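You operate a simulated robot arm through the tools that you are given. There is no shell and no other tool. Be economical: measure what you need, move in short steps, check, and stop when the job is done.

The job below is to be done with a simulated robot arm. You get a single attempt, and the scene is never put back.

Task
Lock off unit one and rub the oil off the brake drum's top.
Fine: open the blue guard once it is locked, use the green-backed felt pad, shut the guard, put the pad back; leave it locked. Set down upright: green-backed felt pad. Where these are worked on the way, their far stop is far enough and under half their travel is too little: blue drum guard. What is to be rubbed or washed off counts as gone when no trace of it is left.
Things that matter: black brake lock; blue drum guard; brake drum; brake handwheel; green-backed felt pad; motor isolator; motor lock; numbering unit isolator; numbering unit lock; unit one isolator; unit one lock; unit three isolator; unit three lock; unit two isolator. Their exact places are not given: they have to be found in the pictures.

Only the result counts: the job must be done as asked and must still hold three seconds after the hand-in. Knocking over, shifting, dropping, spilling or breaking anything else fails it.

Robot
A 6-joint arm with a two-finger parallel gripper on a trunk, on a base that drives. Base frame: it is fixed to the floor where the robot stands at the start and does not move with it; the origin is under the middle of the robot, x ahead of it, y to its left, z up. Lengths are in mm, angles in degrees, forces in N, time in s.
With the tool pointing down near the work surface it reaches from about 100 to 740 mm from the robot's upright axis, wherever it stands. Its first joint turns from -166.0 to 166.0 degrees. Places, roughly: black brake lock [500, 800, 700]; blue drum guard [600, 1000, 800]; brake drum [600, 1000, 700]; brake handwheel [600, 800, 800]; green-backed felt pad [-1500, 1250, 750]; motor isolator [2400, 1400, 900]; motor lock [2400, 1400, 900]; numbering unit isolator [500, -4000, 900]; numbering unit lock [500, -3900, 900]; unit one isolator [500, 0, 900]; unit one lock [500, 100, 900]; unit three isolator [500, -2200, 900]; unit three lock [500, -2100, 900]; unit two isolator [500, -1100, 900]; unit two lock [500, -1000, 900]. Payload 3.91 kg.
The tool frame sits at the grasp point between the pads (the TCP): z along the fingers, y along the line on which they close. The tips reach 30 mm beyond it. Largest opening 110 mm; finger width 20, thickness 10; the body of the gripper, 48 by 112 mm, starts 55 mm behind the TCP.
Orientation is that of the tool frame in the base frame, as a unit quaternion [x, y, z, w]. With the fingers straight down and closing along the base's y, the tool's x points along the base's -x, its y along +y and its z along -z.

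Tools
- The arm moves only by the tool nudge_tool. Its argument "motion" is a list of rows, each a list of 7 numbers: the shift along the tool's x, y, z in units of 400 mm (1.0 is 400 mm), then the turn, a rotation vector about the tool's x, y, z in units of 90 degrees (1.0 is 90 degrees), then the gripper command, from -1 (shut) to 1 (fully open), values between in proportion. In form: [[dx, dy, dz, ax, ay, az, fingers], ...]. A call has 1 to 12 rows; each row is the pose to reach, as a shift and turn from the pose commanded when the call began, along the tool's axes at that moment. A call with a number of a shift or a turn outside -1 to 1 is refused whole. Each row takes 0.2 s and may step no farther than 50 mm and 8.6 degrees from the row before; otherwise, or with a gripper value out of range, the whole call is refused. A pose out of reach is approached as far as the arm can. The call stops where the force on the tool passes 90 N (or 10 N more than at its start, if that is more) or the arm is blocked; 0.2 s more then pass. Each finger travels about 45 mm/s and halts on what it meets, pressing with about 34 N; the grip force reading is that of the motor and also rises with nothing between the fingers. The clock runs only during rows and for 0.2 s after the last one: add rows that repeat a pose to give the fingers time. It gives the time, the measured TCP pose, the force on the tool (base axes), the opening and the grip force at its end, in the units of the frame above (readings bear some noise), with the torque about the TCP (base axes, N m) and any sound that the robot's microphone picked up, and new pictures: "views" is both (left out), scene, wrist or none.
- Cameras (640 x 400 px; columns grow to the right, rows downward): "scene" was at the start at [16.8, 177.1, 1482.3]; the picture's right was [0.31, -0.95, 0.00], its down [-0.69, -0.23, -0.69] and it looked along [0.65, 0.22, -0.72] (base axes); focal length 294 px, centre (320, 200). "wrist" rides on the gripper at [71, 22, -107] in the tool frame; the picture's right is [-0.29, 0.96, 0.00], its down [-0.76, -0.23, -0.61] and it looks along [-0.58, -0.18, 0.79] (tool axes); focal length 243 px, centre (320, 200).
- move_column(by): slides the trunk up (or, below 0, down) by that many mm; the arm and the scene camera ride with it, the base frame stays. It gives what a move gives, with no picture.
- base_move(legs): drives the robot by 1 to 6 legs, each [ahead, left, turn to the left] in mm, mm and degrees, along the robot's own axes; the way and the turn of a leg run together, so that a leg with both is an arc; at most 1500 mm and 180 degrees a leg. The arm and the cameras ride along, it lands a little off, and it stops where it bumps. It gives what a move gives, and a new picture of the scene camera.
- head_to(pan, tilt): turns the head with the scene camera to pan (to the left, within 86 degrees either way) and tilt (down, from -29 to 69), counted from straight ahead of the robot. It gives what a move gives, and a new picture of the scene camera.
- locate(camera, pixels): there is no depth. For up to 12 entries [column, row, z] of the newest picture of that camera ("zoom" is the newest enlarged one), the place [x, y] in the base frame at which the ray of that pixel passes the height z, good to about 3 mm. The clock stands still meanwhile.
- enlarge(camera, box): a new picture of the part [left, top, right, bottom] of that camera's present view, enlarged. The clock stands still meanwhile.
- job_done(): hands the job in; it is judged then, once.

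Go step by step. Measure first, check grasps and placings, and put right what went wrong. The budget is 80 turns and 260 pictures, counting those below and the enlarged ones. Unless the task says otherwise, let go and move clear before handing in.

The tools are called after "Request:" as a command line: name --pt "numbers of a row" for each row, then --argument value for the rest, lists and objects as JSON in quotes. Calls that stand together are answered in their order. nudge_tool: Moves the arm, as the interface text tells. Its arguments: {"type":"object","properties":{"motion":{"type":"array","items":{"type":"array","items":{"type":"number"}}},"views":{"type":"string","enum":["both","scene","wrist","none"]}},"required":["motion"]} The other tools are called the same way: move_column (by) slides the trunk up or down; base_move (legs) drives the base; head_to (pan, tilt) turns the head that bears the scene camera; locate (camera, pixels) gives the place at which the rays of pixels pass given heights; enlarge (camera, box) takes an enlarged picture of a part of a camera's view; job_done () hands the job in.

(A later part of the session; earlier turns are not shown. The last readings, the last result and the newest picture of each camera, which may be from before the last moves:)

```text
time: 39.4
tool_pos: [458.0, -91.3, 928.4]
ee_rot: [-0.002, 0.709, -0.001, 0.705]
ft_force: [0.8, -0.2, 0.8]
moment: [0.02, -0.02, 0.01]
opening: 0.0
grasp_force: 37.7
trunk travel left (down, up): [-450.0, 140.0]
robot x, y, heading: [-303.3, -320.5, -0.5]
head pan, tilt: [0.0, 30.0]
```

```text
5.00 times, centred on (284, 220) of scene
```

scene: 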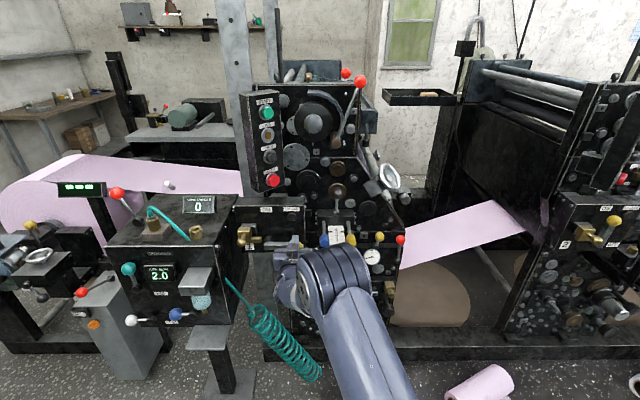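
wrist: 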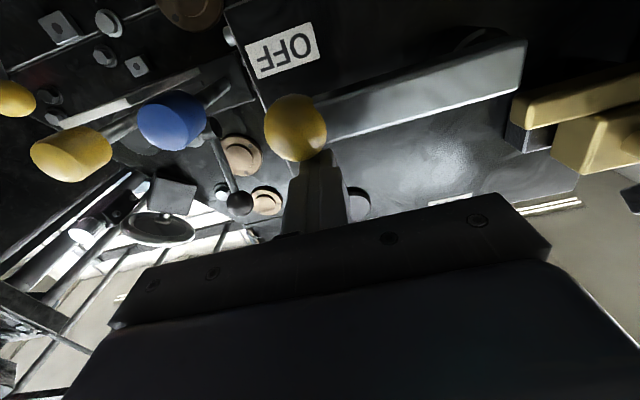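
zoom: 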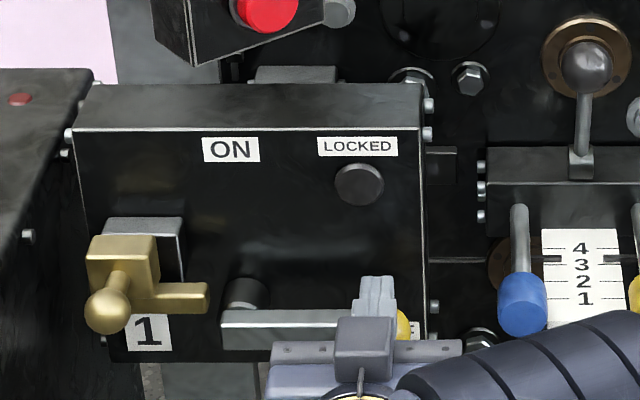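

Lever looks horizontal with almost no force; I press a little further to feel the stop, then retreat up and out.

Request:
nudge_tool --pt "0.01 0 0 0 0 0 -1" --pt "0.02 0 0 0 0 0 -1" --pt "0.03 0 0 0 0 0 -1" --views "none"

Request:
nudge_tool --pt "-0.03 0 0 0 0 0 -1" --pt "-0.1 0.05 -0.06 0 0 0 -1" --pt "-0.15 0.17 -0.17 0 0 0 -1" --pt "-0.15 0.29 -0.19 0 0 0 -1" --pt "-0.1 0.41 -0.19 0 0 0 -1" --pt "-0.07 0.49 -0.19 0 0 0 -1" --pt "-0.07 0.49 -0.19 0 0 0 -1"

Request:
enlarge --camera "scene" --box '[220, 180, 348, 260]'

```text
time: 40.2
tool_pos: [458.2, -91.5, 925.0]
ee_rot: [-0.002, 0.703, 0.002, 0.711]
ft_force: [13.7, 4.1, 31.2]
moment: [-0.03, -0.65, 0.11]
opening: 0.0
grasp_force: 37.6
trunk travel left (down, up): [-450.0, 140.0]
robot x, y, heading: [-307.3, -315.6, -0.9]
head pan, tilt: [0.0, 30.0]
```

```text
refused: row 3 steps farther than a row can; nothing moved
```

```text
5.00 times, centred on (284, 220) of scene
```

zoom: 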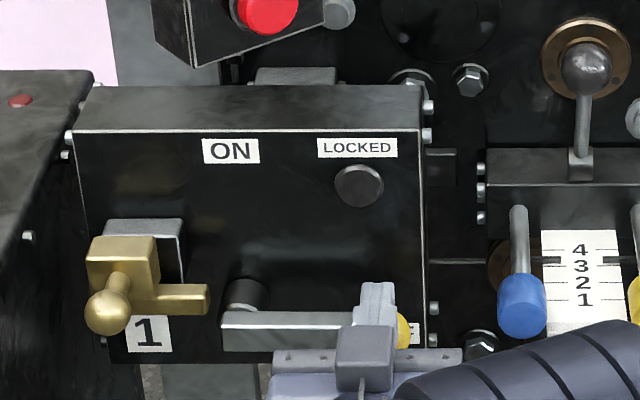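

Lever is at its OFF stop (31 N). Before going to the lock I check clearance to the Vissonade cabinet on its left.

Request:
locate --camera "scene" --pixels '[[216, 246, 950], [240, 199, 950], [216, 246, 1000], [240, 199, 1000], [216, 246, 900], [240, 199, 900]]'

Request:
nudge_tool --pt "-0.03 0 0 0 0 0 -1" --pt "-0.07 0.03 -0.06 0 0.005 0 -0.8" --pt "-0.1 0.08 -0.15 0 0.01 0 -0.4" --pt "-0.1 0.19 -0.19 0 0.01 0 0.0" --pt "-0.08 0.3 -0.19 0 0.01 0 0.1" --pt "-0.07 0.39 -0.19 0 0.01 0 0.1" --pt "-0.07 0.39 -0.19 0 0.01 0 0.1"

Request:
enlarge --camera "scene" --box '[190, 180, 318, 260]'

```text
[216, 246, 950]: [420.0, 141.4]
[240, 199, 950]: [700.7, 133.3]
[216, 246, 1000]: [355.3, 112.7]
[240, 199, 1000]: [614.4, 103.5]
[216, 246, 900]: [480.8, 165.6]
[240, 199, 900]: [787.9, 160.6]
```

```text
time: 41.8
tool_pos: [380.0, 65.6, 942.2]
ee_rot: [-0.002, 0.714, 0.0, 0.7]
ft_force: [-0.4, -0.4, 0.2]
moment: [0.0, -0.04, -0.03]
opening: 60.3
grasp_force: 0.1
trunk travel left (down, up): [-450.0, 140.0]
robot x, y, heading: [-304.2, -311.5, -0.6]
head pan, tilt: [0.0, 30.0]
```

scene: 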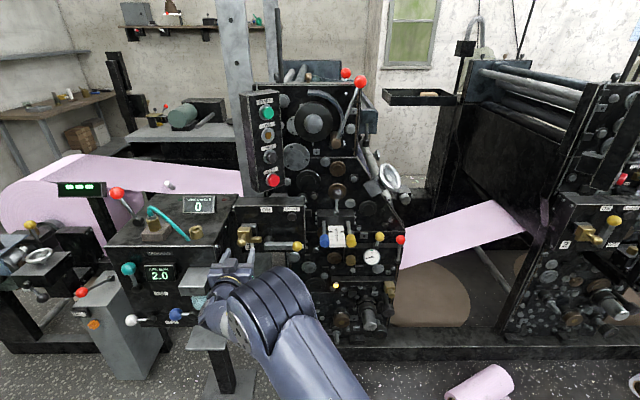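
wrist: 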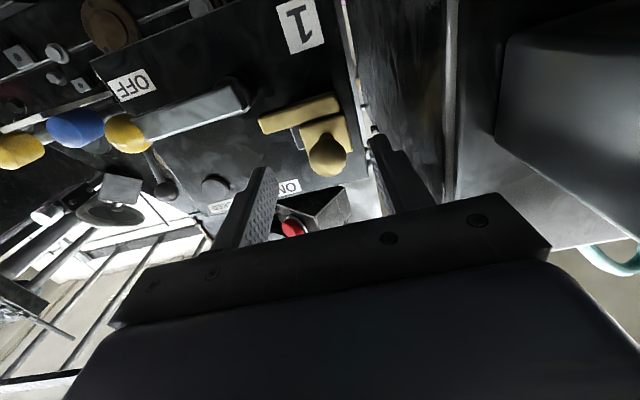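

```text
5.00 times, centred on (254, 220) of scene
```

zoom: 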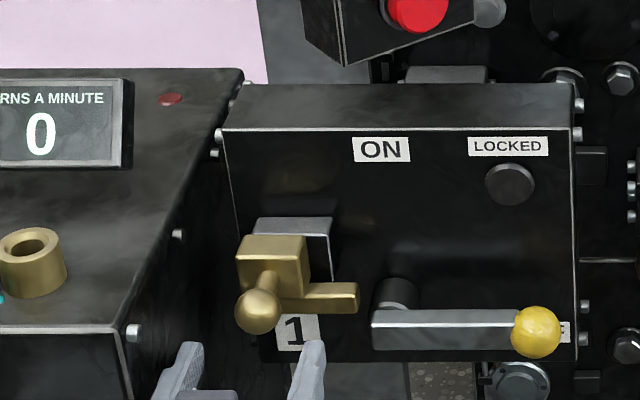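

The lock knob is between the open fingers; a wrist locate at pixel (327,157) confirms its height before advancing.

Request:
locate --camera "wrist" --pixels '[[327, 157, 940], [327, 157, 950], [327, 157, 960]]'

Request:
locate --camera "scene" --pixels '[[241, 242, 940], [241, 242, 950], [241, 242, 960]]'

```text
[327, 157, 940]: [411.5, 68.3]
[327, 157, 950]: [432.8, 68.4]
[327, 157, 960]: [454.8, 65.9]
```

```text
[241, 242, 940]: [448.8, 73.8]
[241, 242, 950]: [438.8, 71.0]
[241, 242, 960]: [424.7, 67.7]
```

Knob at (437,69,951). I advance around it with fingers part-closed, grip it, and slide right.

Request:
nudge_tool --pt "-0.024 0.006 0.0 0 -0.012 0 0.0" --pt "-0.024 0.007 0.06 0 -0.012 0 0.0" --pt "-0.024 0.007 0.118 0 -0.012 0 0.0" --pt "-0.024 0.007 0.118 0 -0.012 0 -1" --pt "-0.024 0.007 0.118 0 -0.012 0 -1" --pt "-0.024 0.007 0.118 0 -0.012 0 -1"

Request:
enlarge --camera "scene" --box '[190, 180, 318, 260]'

```text
time: 42.6
tool_pos: [409.8, 69.4, 951.1]
ee_rot: [-0.006, 0.709, 0.001, 0.705]
ft_force: [-54.8, -29.9, 14.0]
moment: [1.37, -0.58, 4.39]
opening: 34.6
grasp_force: 0.1
trunk travel left (down, up): [-450.0, 140.0]
robot x, y, heading: [-305.3, -319.6, -0.5]
head pan, tilt: [0.0, 30.0]
stopped in row 4: the force on the tool passed its limit (the readings are from after the stop); the commanded pose is now the measured one
```

scene: 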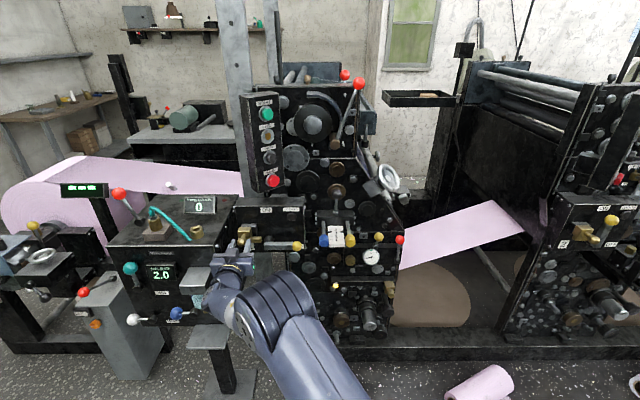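
wrist: 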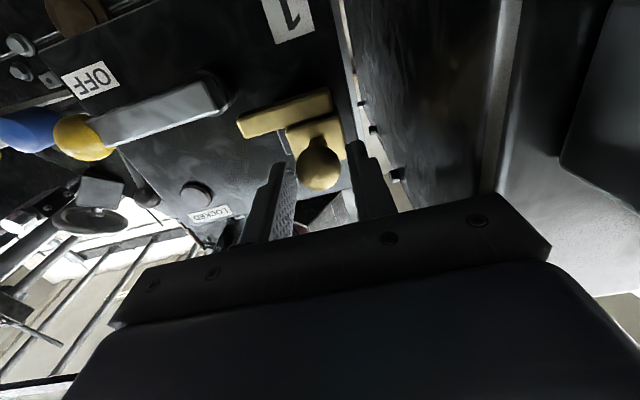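

```text
5.00 times, centred on (254, 220) of scene
```

zoom: 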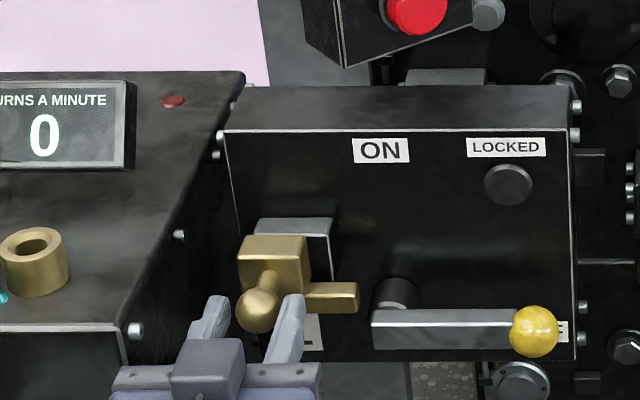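

The gripper body touched the cabinet's corner (−55 N). I retreat, shift 20 mm right with the fingers wider, so the left finger alone pushes the knob.

Request:
nudge_tool --pt "0 0 -0.05 0 0 0 0" --pt "0 -0.03 -0.08 0 0 0 0.2" --pt "0 -0.053 -0.08 0.005 -0.003 0.005 0.455" --pt "0 -0.053 -0.08 0.005 -0.003 0.005 0.455" --pt "0 -0.053 -0.08 0.005 -0.003 0.005 0.455"

Request:
enlarge --camera "scene" --box '[130, 160, 290, 340]'

```text
time: 43.8
tool_pos: [386.5, 49.6, 946.3]
ee_rot: [-0.002, 0.71, 0.0, 0.704]
ft_force: [-0.1, 0.1, 0.8]
moment: [-0.02, 0.0, -0.04]
opening: 80.2
grasp_force: 0.2
trunk travel left (down, up): [-450.0, 140.0]
robot x, y, heading: [-306.4, -316.5, -0.3]
head pan, tilt: [0.0, 30.0]
```

scene: 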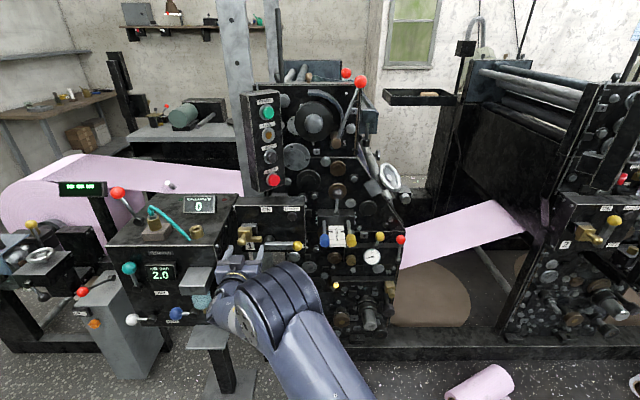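
wrist: 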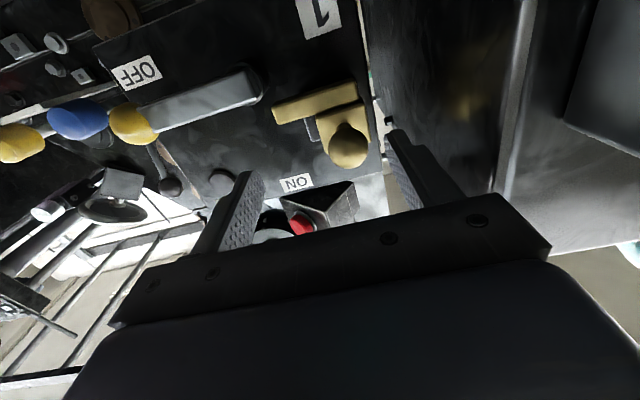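

```text
2.22 times, centred on (210, 250) of scene
```

zoom: 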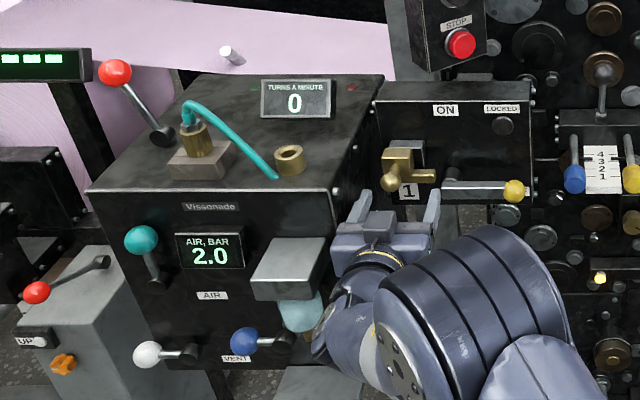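

Clear now. Advance 38 mm and slide right with the left finger on the knob, in short steps.

Request:
nudge_tool --pt "-0.012 0 0.05 0 0 0 0.455" --pt "-0.012 0 0.095 0 0 0 0.455" --pt "-0.012 -0.03 0.095 0 0 0 0.455" --pt "-0.012 -0.055 0.095 0 0 0 0.455" --pt "-0.012 -0.08 0.095 0 0 0 0.455" --pt "-0.012 -0.105 0.095 0 0 0 0.455"

Request:
enlarge --camera "scene" --box '[190, 180, 318, 260]'

```text
time: 45.2
tool_pos: [424.6, 7.1, 949.8]
ee_rot: [-0.002, 0.71, 0.0, 0.705]
ft_force: [-0.5, -0.1, 0.1]
moment: [0.0, 0.02, 0.0]
opening: 80.2
grasp_force: 0.1
trunk travel left (down, up): [-450.0, 140.0]
robot x, y, heading: [-307.8, -314.8, -0.2]
head pan, tilt: [0.0, 30.0]
```

scene: 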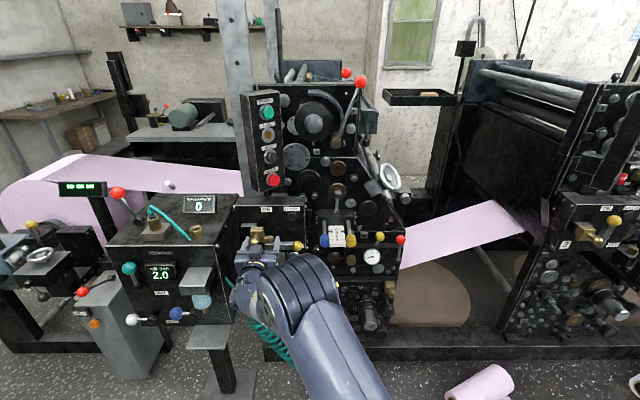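
wrist: 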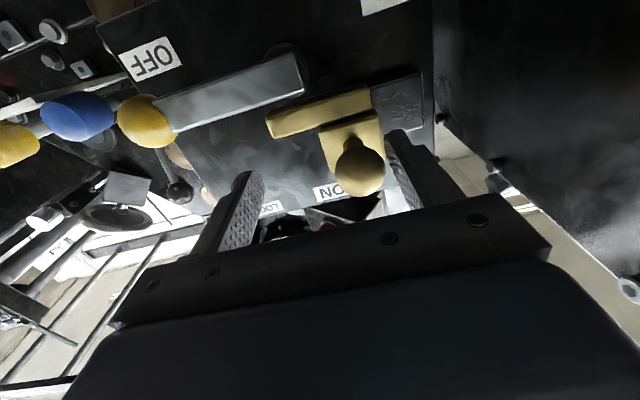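

```text
5.00 times, centred on (254, 220) of scene
```

zoom: 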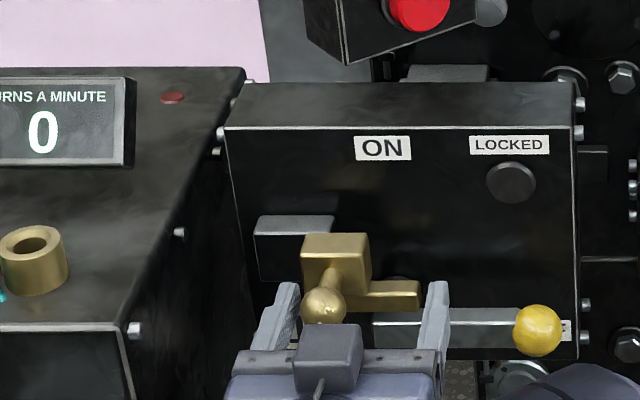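

The bolt slides; lamp not lit yet. Continue right until the stop.

Request:
nudge_tool --pt "0 -0.02 0 0 0 0 0.455" --pt "0 -0.04 0 0 0 0 0.455" --pt "0 -0.06 0 0 0 0 0.455" --pt "0 -0.08 0 0 0 0 0.455"

Request:
enlarge --camera "scene" --box '[190, 180, 318, 260]'

```text
time: 46.2
tool_pos: [423.7, -16.8, 950.8]
ee_rot: [-0.006, 0.71, 0.001, 0.704]
ft_force: [10.4, 32.3, 1.7]
moment: [0.04, 0.2, -0.18]
opening: 96.0
grasp_force: 16.5
trunk travel left (down, up): [-450.0, 140.0]
robot x, y, heading: [-308.0, -313.0, -0.1]
head pan, tilt: [0.0, 30.0]
```

scene: 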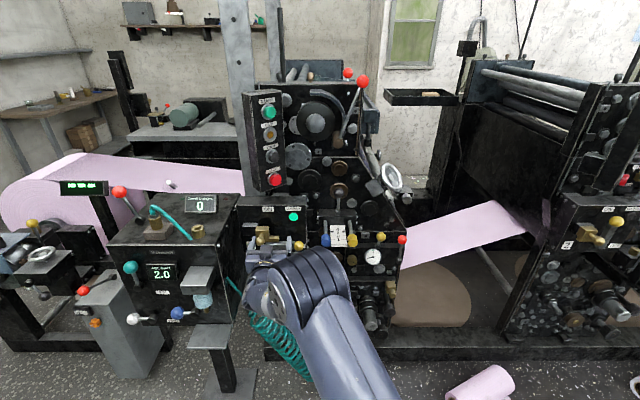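
wrist: 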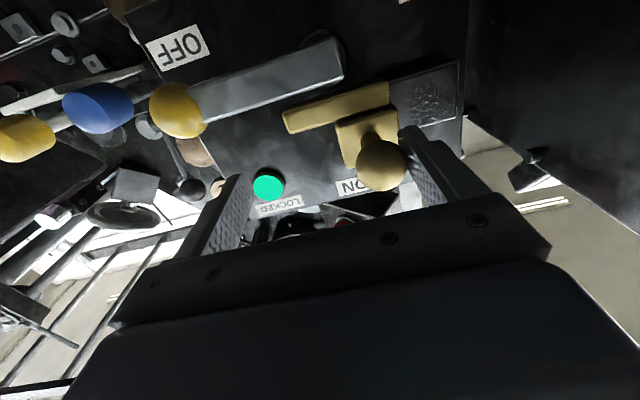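

```text
5.00 times, centred on (254, 220) of scene
```

zoom: 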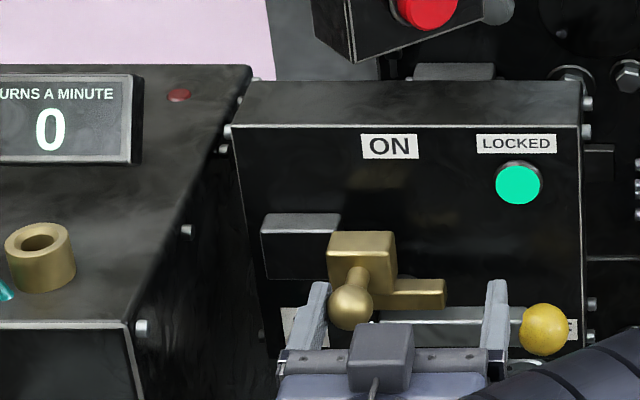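

LOCKED lamp is green. I release the knob, back out, and drive back to open floor.

Request:
nudge_tool --pt "0 0.02 0 0 0 0 0.455" --pt "0 0.02 -0.1 0 0 0 0.455" --pt "0 0.0 -0.2 0 0 0 0.455" --pt "0 0.0 -0.3 0 0 0 0.455" --views "none"

Request:
base_move --legs '[[-450, 0, 0]]'

Request:
head_to --pan 86 --tilt 25

```text
time: 47.2
tool_pos: [302.9, -27.5, 949.0]
ee_rot: [-0.001, 0.711, -0.002, 0.704]
ft_force: [-0.2, 0.3, 0.9]
moment: [-0.01, 0.0, 0.0]
opening: 80.0
grasp_force: 0.1
trunk travel left (down, up): [-450.0, 140.0]
robot x, y, heading: [-306.4, -314.4, -0.3]
head pan, tilt: [0.0, 30.0]
```

```text
time: 49.9
tool_pos: [-144.2, -21.1, 948.5]
ee_rot: [-0.003, 0.71, 0.001, 0.704]
ft_force: [0.1, 0.3, -0.4]
moment: [0.0, 0.0, -0.02]
opening: 79.9
grasp_force: 0.1
trunk travel left (down, up): [-450.0, 140.0]
robot x, y, heading: [-754.4, -312.4, -0.1]
head pan, tilt: [0.0, 30.0]
```

scene: 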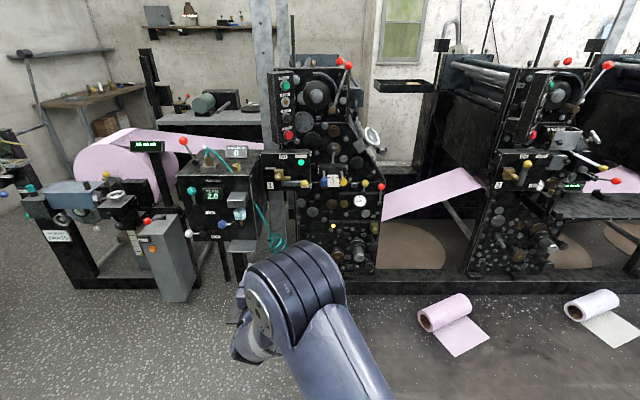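

```text
time: 51.5
tool_pos: [-145.4, -20.5, 951.0]
ee_rot: [-0.003, 0.71, 0.001, 0.705]
ft_force: [-0.2, 0.5, -0.6]
moment: [0.0, -0.03, 0.0]
opening: 80.1
grasp_force: 0.0
trunk travel left (down, up): [-450.0, 140.0]
robot x, y, heading: [-752.4, -316.8, -0.4]
head pan, tilt: [85.9, 25.0]
```

scene: 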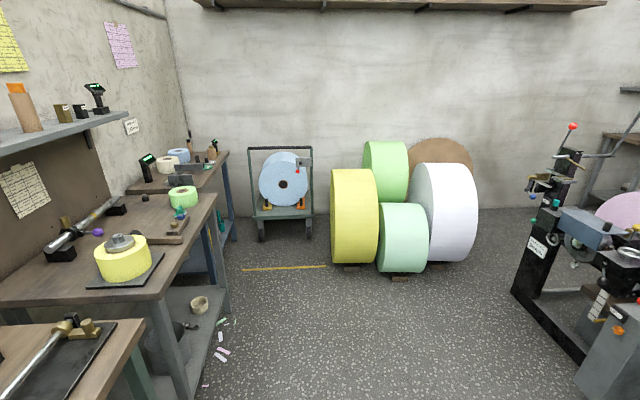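

The pad should be near the far bench around (170,190). Zooming there.

Request:
enlarge --camera "scene" --box '[100, 135, 250, 235]'

Request:
locate --camera "scene" --pixels '[[187, 178, 750], [187, 213, 750], [200, 180, 750], [215, 150, 750], [180, 155, 750]]'

```text
4.00 times, centred on (175, 185) of scene
```

zoom: 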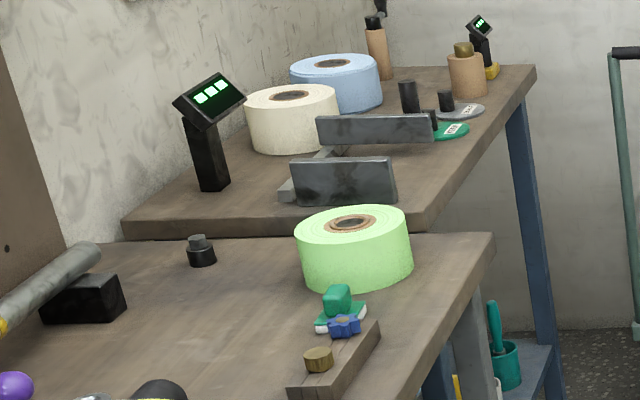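

```text
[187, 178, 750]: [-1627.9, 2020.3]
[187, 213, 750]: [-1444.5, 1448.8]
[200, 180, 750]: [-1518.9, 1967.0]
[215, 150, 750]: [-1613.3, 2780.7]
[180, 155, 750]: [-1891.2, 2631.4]
```

The green-handled pad with white felt is at scene (179,212), on the nearer bench. I measure floor clearances before driving.

Request:
locate --camera "scene" --pixels '[[190, 395, 0], [232, 312, 0], [335, 266, 0], [400, 278, 0], [243, 270, 0], [179, 213, 750], [179, 213, 800], [179, 213, 850], [216, 196, 750], [216, 196, 850], [145, 320, 750], [145, 320, 850]]'

Request:
nudge_tool --pt "0 0 -0.02 0 0.0909 0 1" --pt "0 0 -0.04 0 0.1818 0 1" --pt "-0.02 0 -0.06 0 0.2727 0 1" --pt "-0.04 0 -0.08 0 0.3636 0 1" --pt "-0.06 0 -0.1 0 0.4545 0 1" --pt "-0.08 0 -0.12 0 0.5454 0 1" --pt "-0.1 0 -0.14 0 0.6363 0 1" --pt "-0.12 0 -0.16 0 0.7272 0 1" --pt "-0.14 0 -0.18 0 0.8181 0 1" --pt "-0.16 0 -0.2 0 0.909 0 1" --pt "-0.2 0 -0.22 0 0.995 0 1" --pt "-0.25 0 -0.24 0 0.995 0 1" --views "none"

```text
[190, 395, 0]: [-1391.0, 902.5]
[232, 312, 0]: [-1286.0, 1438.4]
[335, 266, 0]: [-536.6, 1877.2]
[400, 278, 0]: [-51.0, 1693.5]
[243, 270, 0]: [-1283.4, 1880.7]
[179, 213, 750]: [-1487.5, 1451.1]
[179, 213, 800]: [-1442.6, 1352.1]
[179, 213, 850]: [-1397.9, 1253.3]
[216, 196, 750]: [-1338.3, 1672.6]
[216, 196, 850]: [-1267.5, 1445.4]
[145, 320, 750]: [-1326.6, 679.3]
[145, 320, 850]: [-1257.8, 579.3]
```

```text
time: 54.1
tool_pos: [-238.5, -20.4, 1047.6]
ee_rot: [-0.003, 1.0, -0.002, -0.001]
ft_force: [0.5, -0.4, -0.7]
moment: [0.01, 0.03, 0.01]
opening: 109.8
grasp_force: 0.1
trunk travel left (down, up): [-450.0, 140.0]
robot x, y, heading: [-756.2, -315.4, -0.0]
head pan, tilt: [85.9, 25.0]
```

Tool is down again. Pad ≈ (−1440,1350,800), bench front x≈−1300. I turn left 90°, drive along +y, and look left.

Request:
base_move --legs '[[0, 0, 90], [1350, 0, 0]]'

Request:
head_to --pan 60 --tilt 40

```text
time: 64.5
tool_pos: [-1035.5, 1525.8, 1047.7]
ee_rot: [0.713, -0.701, 0.002, 0.0]
ft_force: [-0.6, -0.3, -0.4]
moment: [0.0, -0.01, -0.03]
opening: 110.1
grasp_force: 0.2
trunk travel left (down, up): [-450.0, 140.0]
robot x, y, heading: [-736.7, 1014.5, 90.5]
head pan, tilt: [85.9, 25.0]
```

scene: 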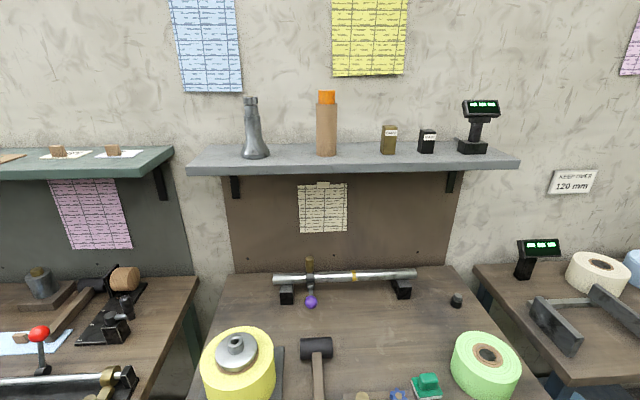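

```text
time: 65.4
tool_pos: [-1033.6, 1526.0, 1046.4]
ee_rot: [0.713, -0.701, 0.002, 0.0]
ft_force: [-0.7, 0.5, -1.1]
moment: [-0.01, 0.03, -0.03]
opening: 109.8
grasp_force: 0.0
trunk travel left (down, up): [-450.0, 140.0]
robot x, y, heading: [-734.5, 1014.8, 90.6]
head pan, tilt: [60.0, 40.0]
```

scene: 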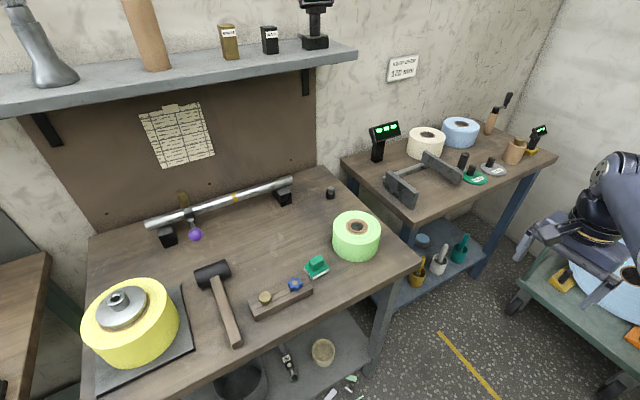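

The pad is at (316,266) in the clear; zoom for its shape and orientation.

Request:
enlarge --camera "scene" --box '[276, 240, 356, 290]'

Request:
locate --camera "scene" --pixels '[[316, 262, 750], [316, 262, 800], [316, 275, 750], [316, 275, 800], [420, 265, 750], [90, 398, 750]]'

```text
8.00 times, centred on (316, 265) of scene
```

zoom: 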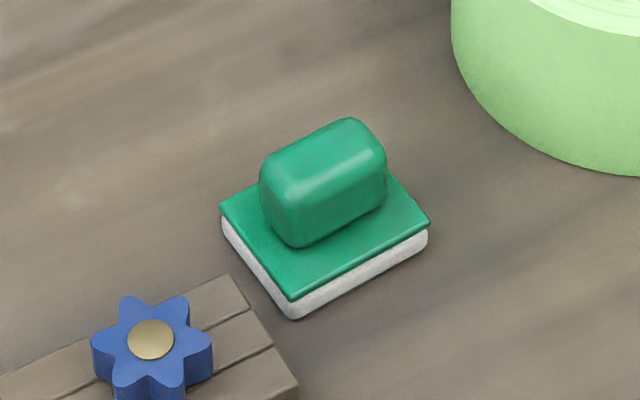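

```text
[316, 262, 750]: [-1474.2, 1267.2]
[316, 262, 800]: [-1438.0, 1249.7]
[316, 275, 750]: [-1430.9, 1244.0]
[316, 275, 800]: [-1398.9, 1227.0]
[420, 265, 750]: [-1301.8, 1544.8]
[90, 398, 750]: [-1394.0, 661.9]
```

Two rays intersect at about (−1390,1228,860). I move the base 150 mm left toward the bench and view again for a better fix.

Request:
base_move --legs '[[0, 150, 0]]'

Request:
enlarge --camera "scene" --box '[260, 260, 420, 360]'

```text
time: 66.8
tool_pos: [-1184.6, 1523.8, 1046.9]
ee_rot: [0.714, -0.7, 0.001, -0.001]
ft_force: [0.4, -0.3, -0.2]
moment: [0.03, 0.0, -0.01]
opening: 110.0
grasp_force: 0.0
trunk travel left (down, up): [-450.0, 140.0]
robot x, y, heading: [-881.2, 1012.5, 90.6]
head pan, tilt: [60.0, 40.0]
```

scene: 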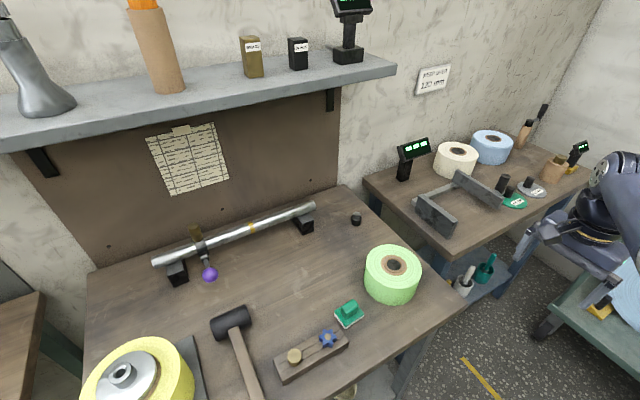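

```text
4.00 times, centred on (340, 310) of scene
```

zoom: 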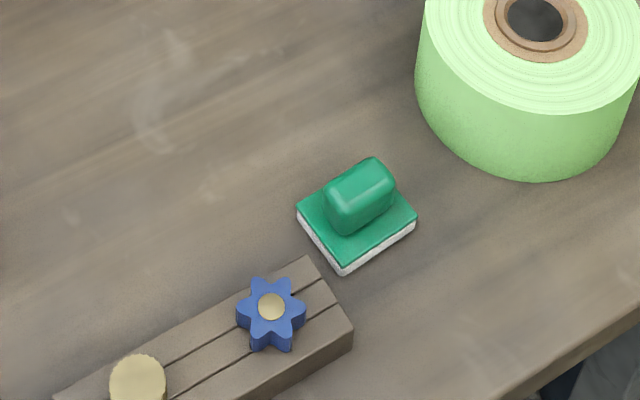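

Request:
locate --camera "zoom" --pixels '[[362, 182, 750], [362, 182, 800], [362, 182, 850], [340, 272, 750], [416, 225, 750], [297, 208, 750], [340, 272, 800], [416, 225, 800], [297, 208, 800]]'

```text
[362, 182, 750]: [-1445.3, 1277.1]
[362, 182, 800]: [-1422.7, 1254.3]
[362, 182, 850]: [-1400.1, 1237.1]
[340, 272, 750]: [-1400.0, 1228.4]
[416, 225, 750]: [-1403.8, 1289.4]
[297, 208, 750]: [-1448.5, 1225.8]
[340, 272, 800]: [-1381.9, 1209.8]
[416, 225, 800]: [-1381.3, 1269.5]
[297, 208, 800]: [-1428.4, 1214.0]
```

The pad's sides run along base x/y with the handle along y, so closing along x (current orientation) suits. I move over it at z≈1047.

Request:
nudge_tool --pt "0.09 0.065 0 0 0 0 1" --pt "0.18 0.13 0 0 0 0 1" --pt "0.27 0.195 0 0 0 0 1" --pt "0.36 0.26 0 0 0 0 1" --pt "0.45 0.325 0 0 0 0 1" --pt "0.54 0.39 0 0 0 0 1" --pt "0.63 0.455 0 0 0 0 1" --pt "0.72 0.52 0 0 0 0 1" --pt "0.72 0.52 0 0 0 0 1"

Request:
enlarge --camera "scene" --box '[260, 260, 420, 360]'

```text
time: 68.8
tool_pos: [-1385.2, 1231.0, 1047.1]
ee_rot: [0.714, -0.7, 0.001, -0.002]
ft_force: [-0.9, 0.1, -0.1]
moment: [0.03, 0.0, 0.02]
opening: 110.0
grasp_force: 0.1
trunk travel left (down, up): [-450.0, 140.0]
robot x, y, heading: [-880.8, 1007.3, 90.4]
head pan, tilt: [60.0, 40.0]
```

scene: 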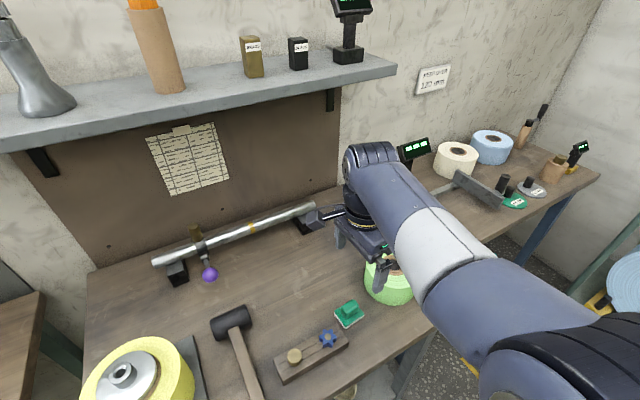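
wrist: 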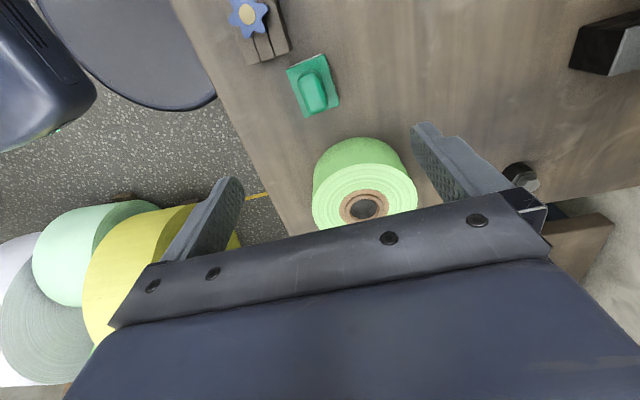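

```text
4.00 times, centred on (340, 310) of scene
```

zoom: 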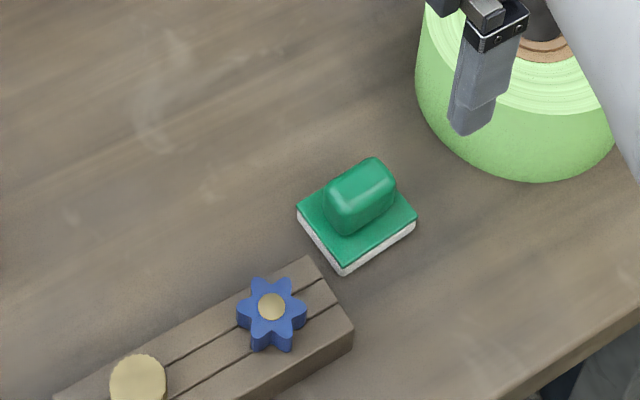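

Wrist picture shows the pad handle at (314,92); locate it at several heights to intersect with the scene ray.

Request:
locate --camera "wrist" --pixels '[[314, 92, 750], [314, 92, 800], [314, 92, 850], [288, 70, 750], [327, 56, 750], [339, 104, 750], [304, 118, 750]]'

Request:
locate --camera "scene" --pixels '[[350.5, 305.5, 750], [350.5, 305.5, 800]]'

```text
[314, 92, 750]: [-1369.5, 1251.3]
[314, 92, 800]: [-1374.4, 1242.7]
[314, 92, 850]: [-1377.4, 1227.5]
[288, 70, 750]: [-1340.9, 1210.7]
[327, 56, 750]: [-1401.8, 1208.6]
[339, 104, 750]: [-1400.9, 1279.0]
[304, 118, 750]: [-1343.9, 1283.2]
```

```text
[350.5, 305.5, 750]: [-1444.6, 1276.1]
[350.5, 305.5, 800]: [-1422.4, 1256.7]
```

Intersection gives handle top ≈ (−1381,1217,888). I shift over it and descend to z≈950 with fingers at 60 mm, then check.

Request:
nudge_tool --pt "0.035 -0.01 0.06 0 0 0 0.1" --pt "0.035 -0.01 0.15 0 0 0 0.1" --pt "0.035 -0.01 0.24 0 0 0 0.1" --pt "0.035 -0.01 0.24 0 0 0 0.1"

Request:
enlarge --camera "scene" --box '[260, 240, 420, 340]'

```text
time: 69.8
tool_pos: [-1381.8, 1217.7, 950.7]
ee_rot: [0.714, -0.7, 0.002, -0.001]
ft_force: [-0.7, -0.2, -0.1]
moment: [-0.01, -0.01, 0.01]
opening: 60.4
grasp_force: 0.2
trunk travel left (down, up): [-450.0, 140.0]
robot x, y, heading: [-880.8, 1012.6, 90.5]
head pan, tilt: [60.0, 40.0]
```

scene: 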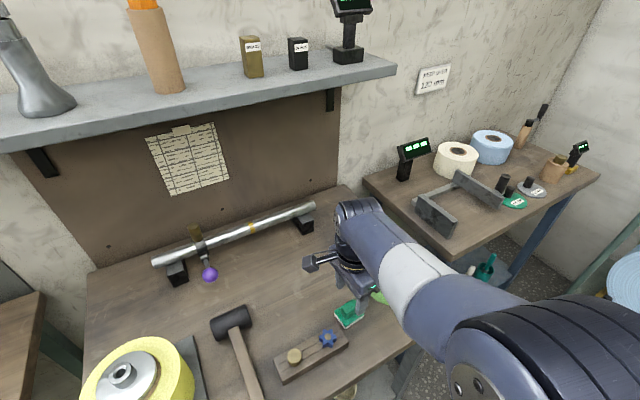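
wrist: 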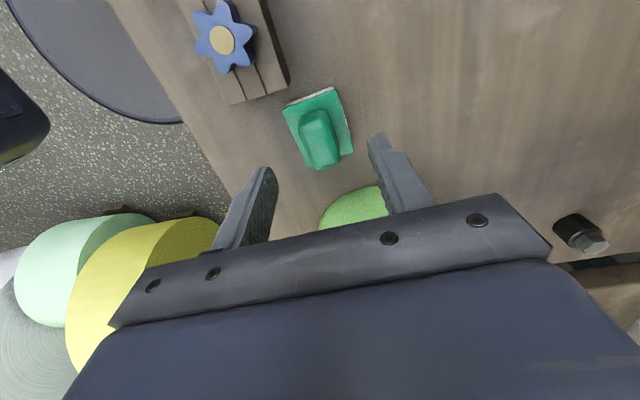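

```text
4.00 times, centred on (340, 290) of scene
```

zoom: 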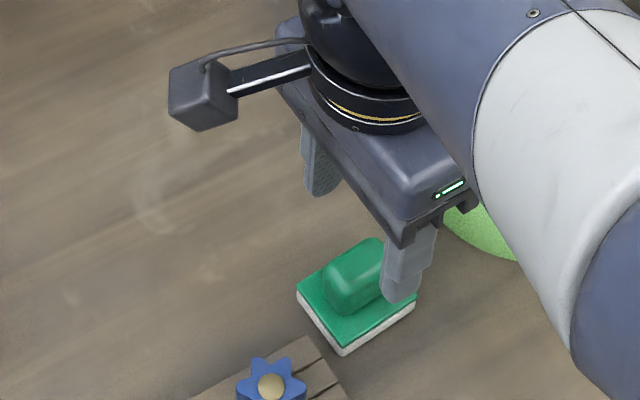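

Refine with a wrist zoom before descending.

Request:
enlarge --camera "wrist" --box '[260, 75, 380, 185]'

Request:
locate --camera "wrist" --pixels '[[320, 128, 880], [320, 128, 850], [284, 106, 860], [335, 88, 860], [353, 150, 860], [310, 168, 860]]'

```text
3.64 times, centred on (320, 130) of wrist
```

zoom: 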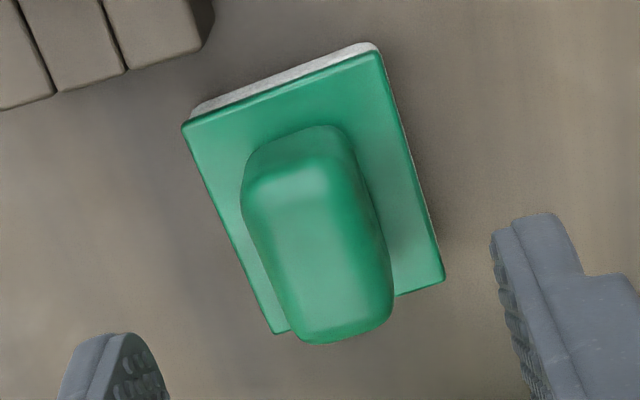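

```text
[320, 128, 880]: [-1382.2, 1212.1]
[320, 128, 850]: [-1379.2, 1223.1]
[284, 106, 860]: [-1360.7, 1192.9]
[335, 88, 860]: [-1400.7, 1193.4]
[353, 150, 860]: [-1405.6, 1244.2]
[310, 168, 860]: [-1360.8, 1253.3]
```

Pad is centred under the tool (x −1382, y 1219). Descend to z≈900 and close gently.

Request:
nudge_tool --pt "0.0 0 0.05 0 0 0 0.1" --pt "0 0 0.1 0 0 0 0.1" --pt "0 0 0.125 0 0 0 0.1" --pt "0 0 0.125 0 0 0 0.1"

Request:
enlarge --camera "scene" --box '[300, 260, 400, 330]'

Request:
enlarge --camera "wrist" --box '[240, 100, 400, 220]'

```text
time: 70.8
tool_pos: [-1380.3, 1218.3, 899.3]
ee_rot: [0.714, -0.7, 0.002, -0.001]
ft_force: [-0.6, -0.7, 0.8]
moment: [0.01, -0.01, 0.03]
opening: 60.4
grasp_force: 0.0
trunk travel left (down, up): [-450.0, 140.0]
robot x, y, heading: [-883.8, 1010.1, 90.6]
head pan, tilt: [60.0, 40.0]
```

scene: 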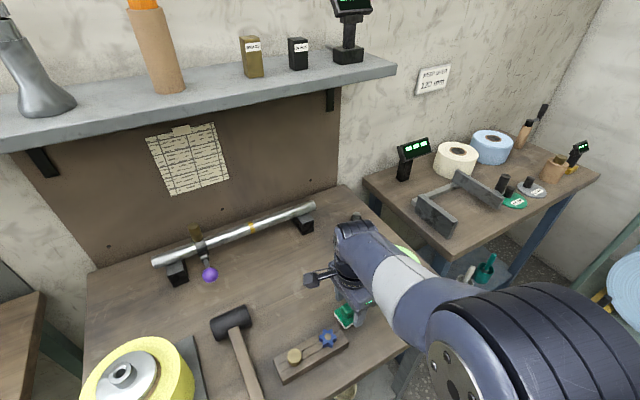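
wrist: 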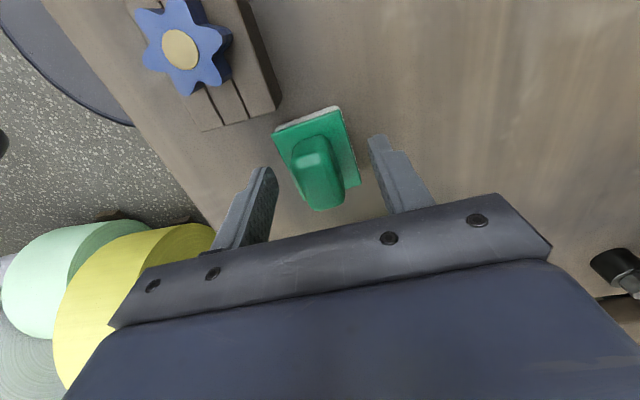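

```text
5.71 times, centred on (350, 295) of scene
```

zoom: 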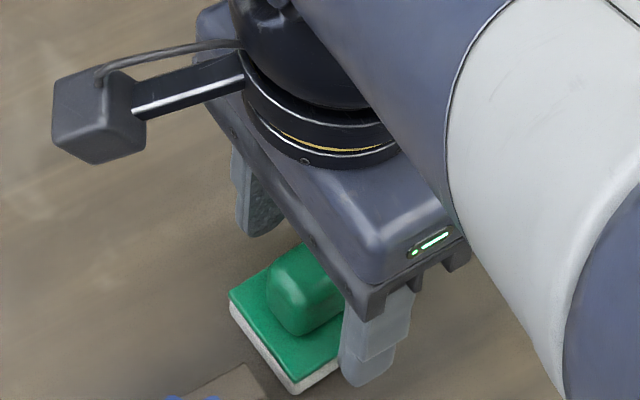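

```text
3.33 times, centred on (320, 160) of wrist
```

zoom: 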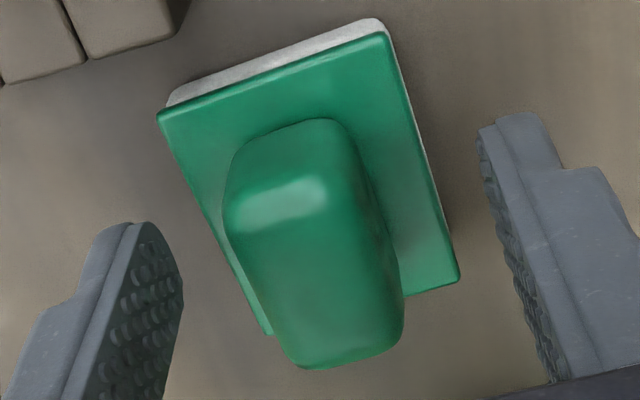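

Comparing pad-edge sizes in the two wrist zooms puts the green back at z≈861; tips are at 869. Lower 4 mm and close.

Request:
nudge_tool --pt "0.0 0.0 0.01 0 0 0 0.1" --pt "0 0.0 0.01 0 0 0 -1" --pt "0 0.0 0.01 0 0 0 -1" --pt "0 0.0 0.01 0 0 0 -1" --pt "0 0.0 0.01 0 0 0 -1" --views "wrist"

Request:
enlarge --camera "scene" --box '[300, 260, 400, 330]'

```text
time: 72.0
tool_pos: [-1380.2, 1217.6, 895.7]
ee_rot: [0.714, -0.7, 0.002, 0.0]
ft_force: [-0.4, -0.4, 0.1]
moment: [-0.01, 0.0, -0.01]
opening: 23.3
grasp_force: 34.2
trunk travel left (down, up): [-450.0, 140.0]
robot x, y, heading: [-881.3, 1012.2, 90.5]
head pan, tilt: [60.0, 40.0]
```

wrist: 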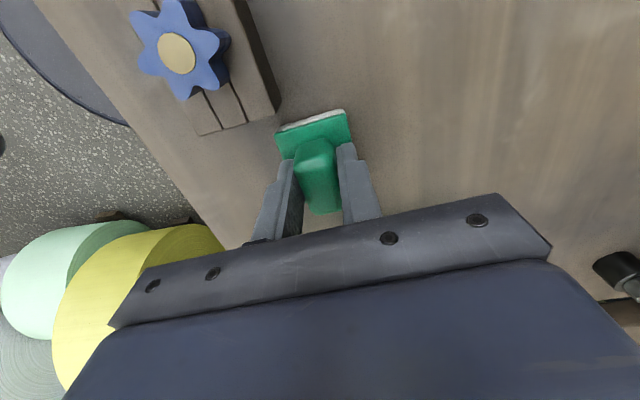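

```text
5.71 times, centred on (350, 295) of scene
```

zoom: 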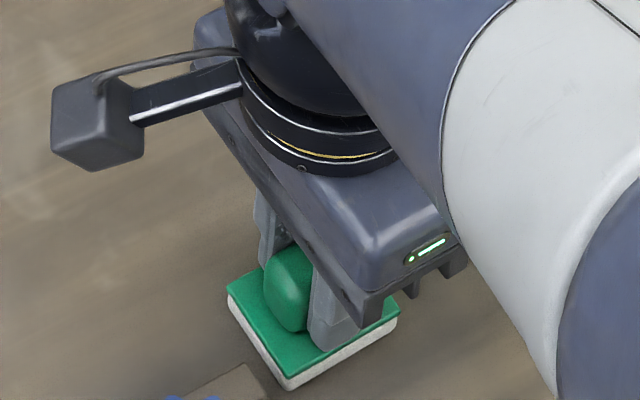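

Grip is good (23 mm), but the guard must be opened first with an empty hand, so I let go again, having the exact pad pose (TCP −1380,1218,896). Rise and go to the guard.

Request:
nudge_tool --pt "0 0 0 0 0 0 -0.3" --pt "0 0 0 0 0 0 0.1" --pt "0 0 0 0 0 0 0.1" --pt "0 0 0 0 0 0 0.1" --pt "0 0 -0.1 0 0 0 0.1" --pt "0 0 -0.2 0 0 0 0.1" --pt "0 0 -0.3 0 0 0 0.1" --pt "0 0 -0.4 0 0 0 0.1" --pt "0 0 -0.5 0 0 0 0.1" --pt "0 0 -0.5 0 0 0 0.1" --views "wrist"

Request:
nudge_tool --pt "-0.09 -0.06 0 0 0 0 0.1" --pt "-0.18 -0.12 0 0 0 0 0.1" --pt "-0.27 -0.18 0 0 0 0 0.1" --pt "-0.36 -0.24 0 0 0 0 0.1" --pt "-0.4 -0.32 0 0 0 0 0.1" --pt "-0.4 -0.42 0 0 0 0 0.1" --pt "-0.4 -0.5 0 0 0 0 0.1" --views "none"

Request:
base_move --legs '[[0, -350, 0], [0, 0, -90]]'

Request:
head_to --pan 0 --tilt 35

```text
time: 74.2
tool_pos: [-1376.8, 1217.9, 1098.5]
ee_rot: [0.713, -0.701, 0.002, 0.0]
ft_force: [0.0, -0.5, -0.2]
moment: [0.0, 0.02, -0.02]
opening: 60.5
grasp_force: 0.1
trunk travel left (down, up): [-450.0, 140.0]
robot x, y, heading: [-885.4, 1010.8, 90.5]
head pan, tilt: [60.0, 40.0]
```

wrist: 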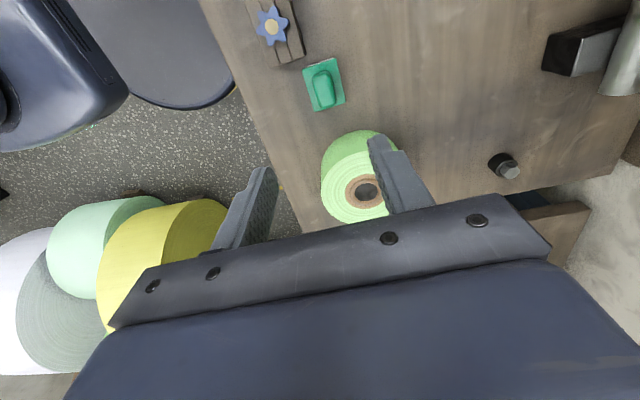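

```text
time: 75.8
tool_pos: [-1186.3, 1379.9, 1098.6]
ee_rot: [0.714, -0.701, 0.001, -0.002]
ft_force: [0.5, 0.1, 1.2]
moment: [0.0, 0.01, 0.0]
opening: 60.5
grasp_force: 0.0
trunk travel left (down, up): [-450.0, 140.0]
robot x, y, heading: [-883.3, 1013.3, 90.7]
head pan, tilt: [60.0, 40.0]
```

```text
time: 81.9
tool_pos: [-158.3, 1313.2, 1100.3]
ee_rot: [-0.001, 1.0, -0.002, 0.0]
ft_force: [-0.2, -0.7, -0.1]
moment: [0.02, -0.02, 0.01]
opening: 60.4
grasp_force: 0.1
trunk travel left (down, up): [-450.0, 140.0]
robot x, y, heading: [-531.3, 1015.5, -0.5]
head pan, tilt: [60.0, 40.0]
```

scene: 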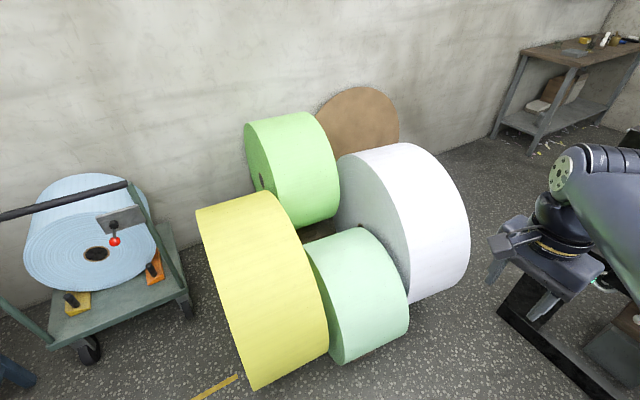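

```text
time: 83.2
tool_pos: [-158.6, 1312.0, 1098.5]
ee_rot: [-0.002, 1.0, -0.001, -0.001]
ft_force: [0.7, 0.3, 0.0]
moment: [0.0, 0.01, -0.04]
opening: 60.6
grasp_force: 0.0
trunk travel left (down, up): [-450.0, 140.0]
robot x, y, heading: [-531.6, 1014.2, -0.2]
head pan, tilt: [0.0, 35.0]
```

scene: 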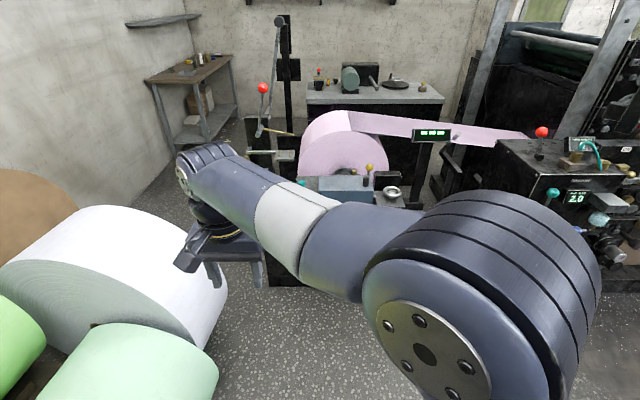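

The arm hides the brake. I swing the arm to the right to see it.

Request:
nudge_tool --pt "0 -0.11 0 0 0 0 0.1" --pt "0 -0.22 0 0 0 0 0.1" --pt "0 -0.33 0 0 0 0 0.1" --pt "0 -0.44 0 0 0 0 0.1" --pt "0 -0.55 0 0 0 0 0.1" --pt "0 -0.66 0 0 0 0 0.1" --pt "0 -0.77 0 0 0 0 0.1" --pt "0 -0.88 0 0 0 0 0.1" --pt "0 -0.98 0 0 0 0 0.1" --pt "0.1 -0.98 0 0 0 0 0.1" --pt "0.1 -0.98 0 0 0 0 0.1" --views "none"

Request:
base_move --legs '[[250, -100, 0]]'

Request:
enlarge --camera "scene" --box '[240, 150, 440, 275]'

```text
time: 85.6
tool_pos: [-197.4, 922.6, 1098.5]
ee_rot: [-0.002, 1.0, -0.002, 0.0]
ft_force: [0.0, 0.7, 0.0]
moment: [-0.02, -0.02, -0.01]
opening: 60.6
grasp_force: 0.0
trunk travel left (down, up): [-450.0, 140.0]
robot x, y, heading: [-533.4, 1014.0, -0.2]
head pan, tilt: [0.0, 35.0]
```

```text
time: 87.5
tool_pos: [47.3, 817.2, 1099.1]
ee_rot: [-0.001, 1.0, -0.002, -0.001]
ft_force: [-0.4, -0.6, -0.1]
moment: [-0.01, 0.04, 0.04]
opening: 60.7
grasp_force: 0.1
trunk travel left (down, up): [-450.0, 140.0]
robot x, y, heading: [-290.1, 911.8, -0.6]
head pan, tilt: [0.0, 35.0]
```

scene: 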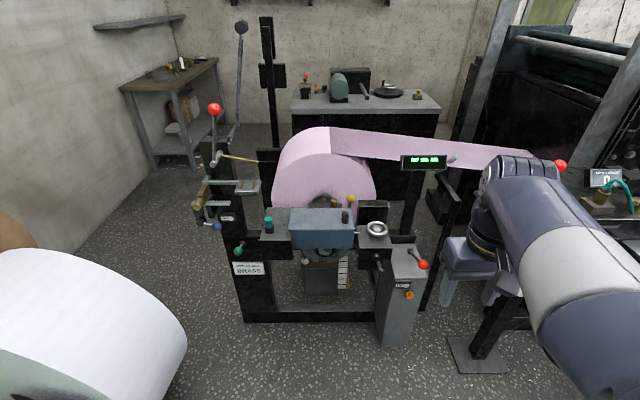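

```text
3.20 times, centred on (340, 212) of scene
```

zoom: 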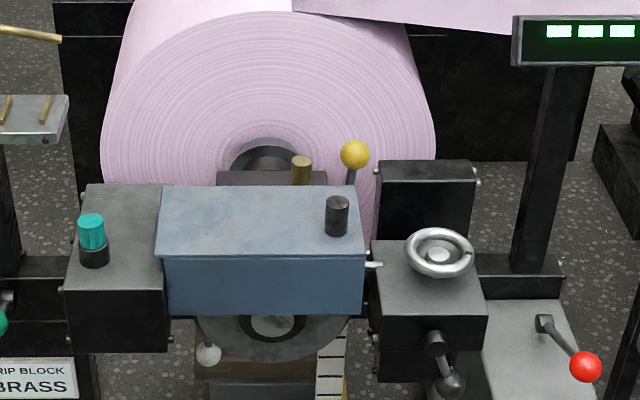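

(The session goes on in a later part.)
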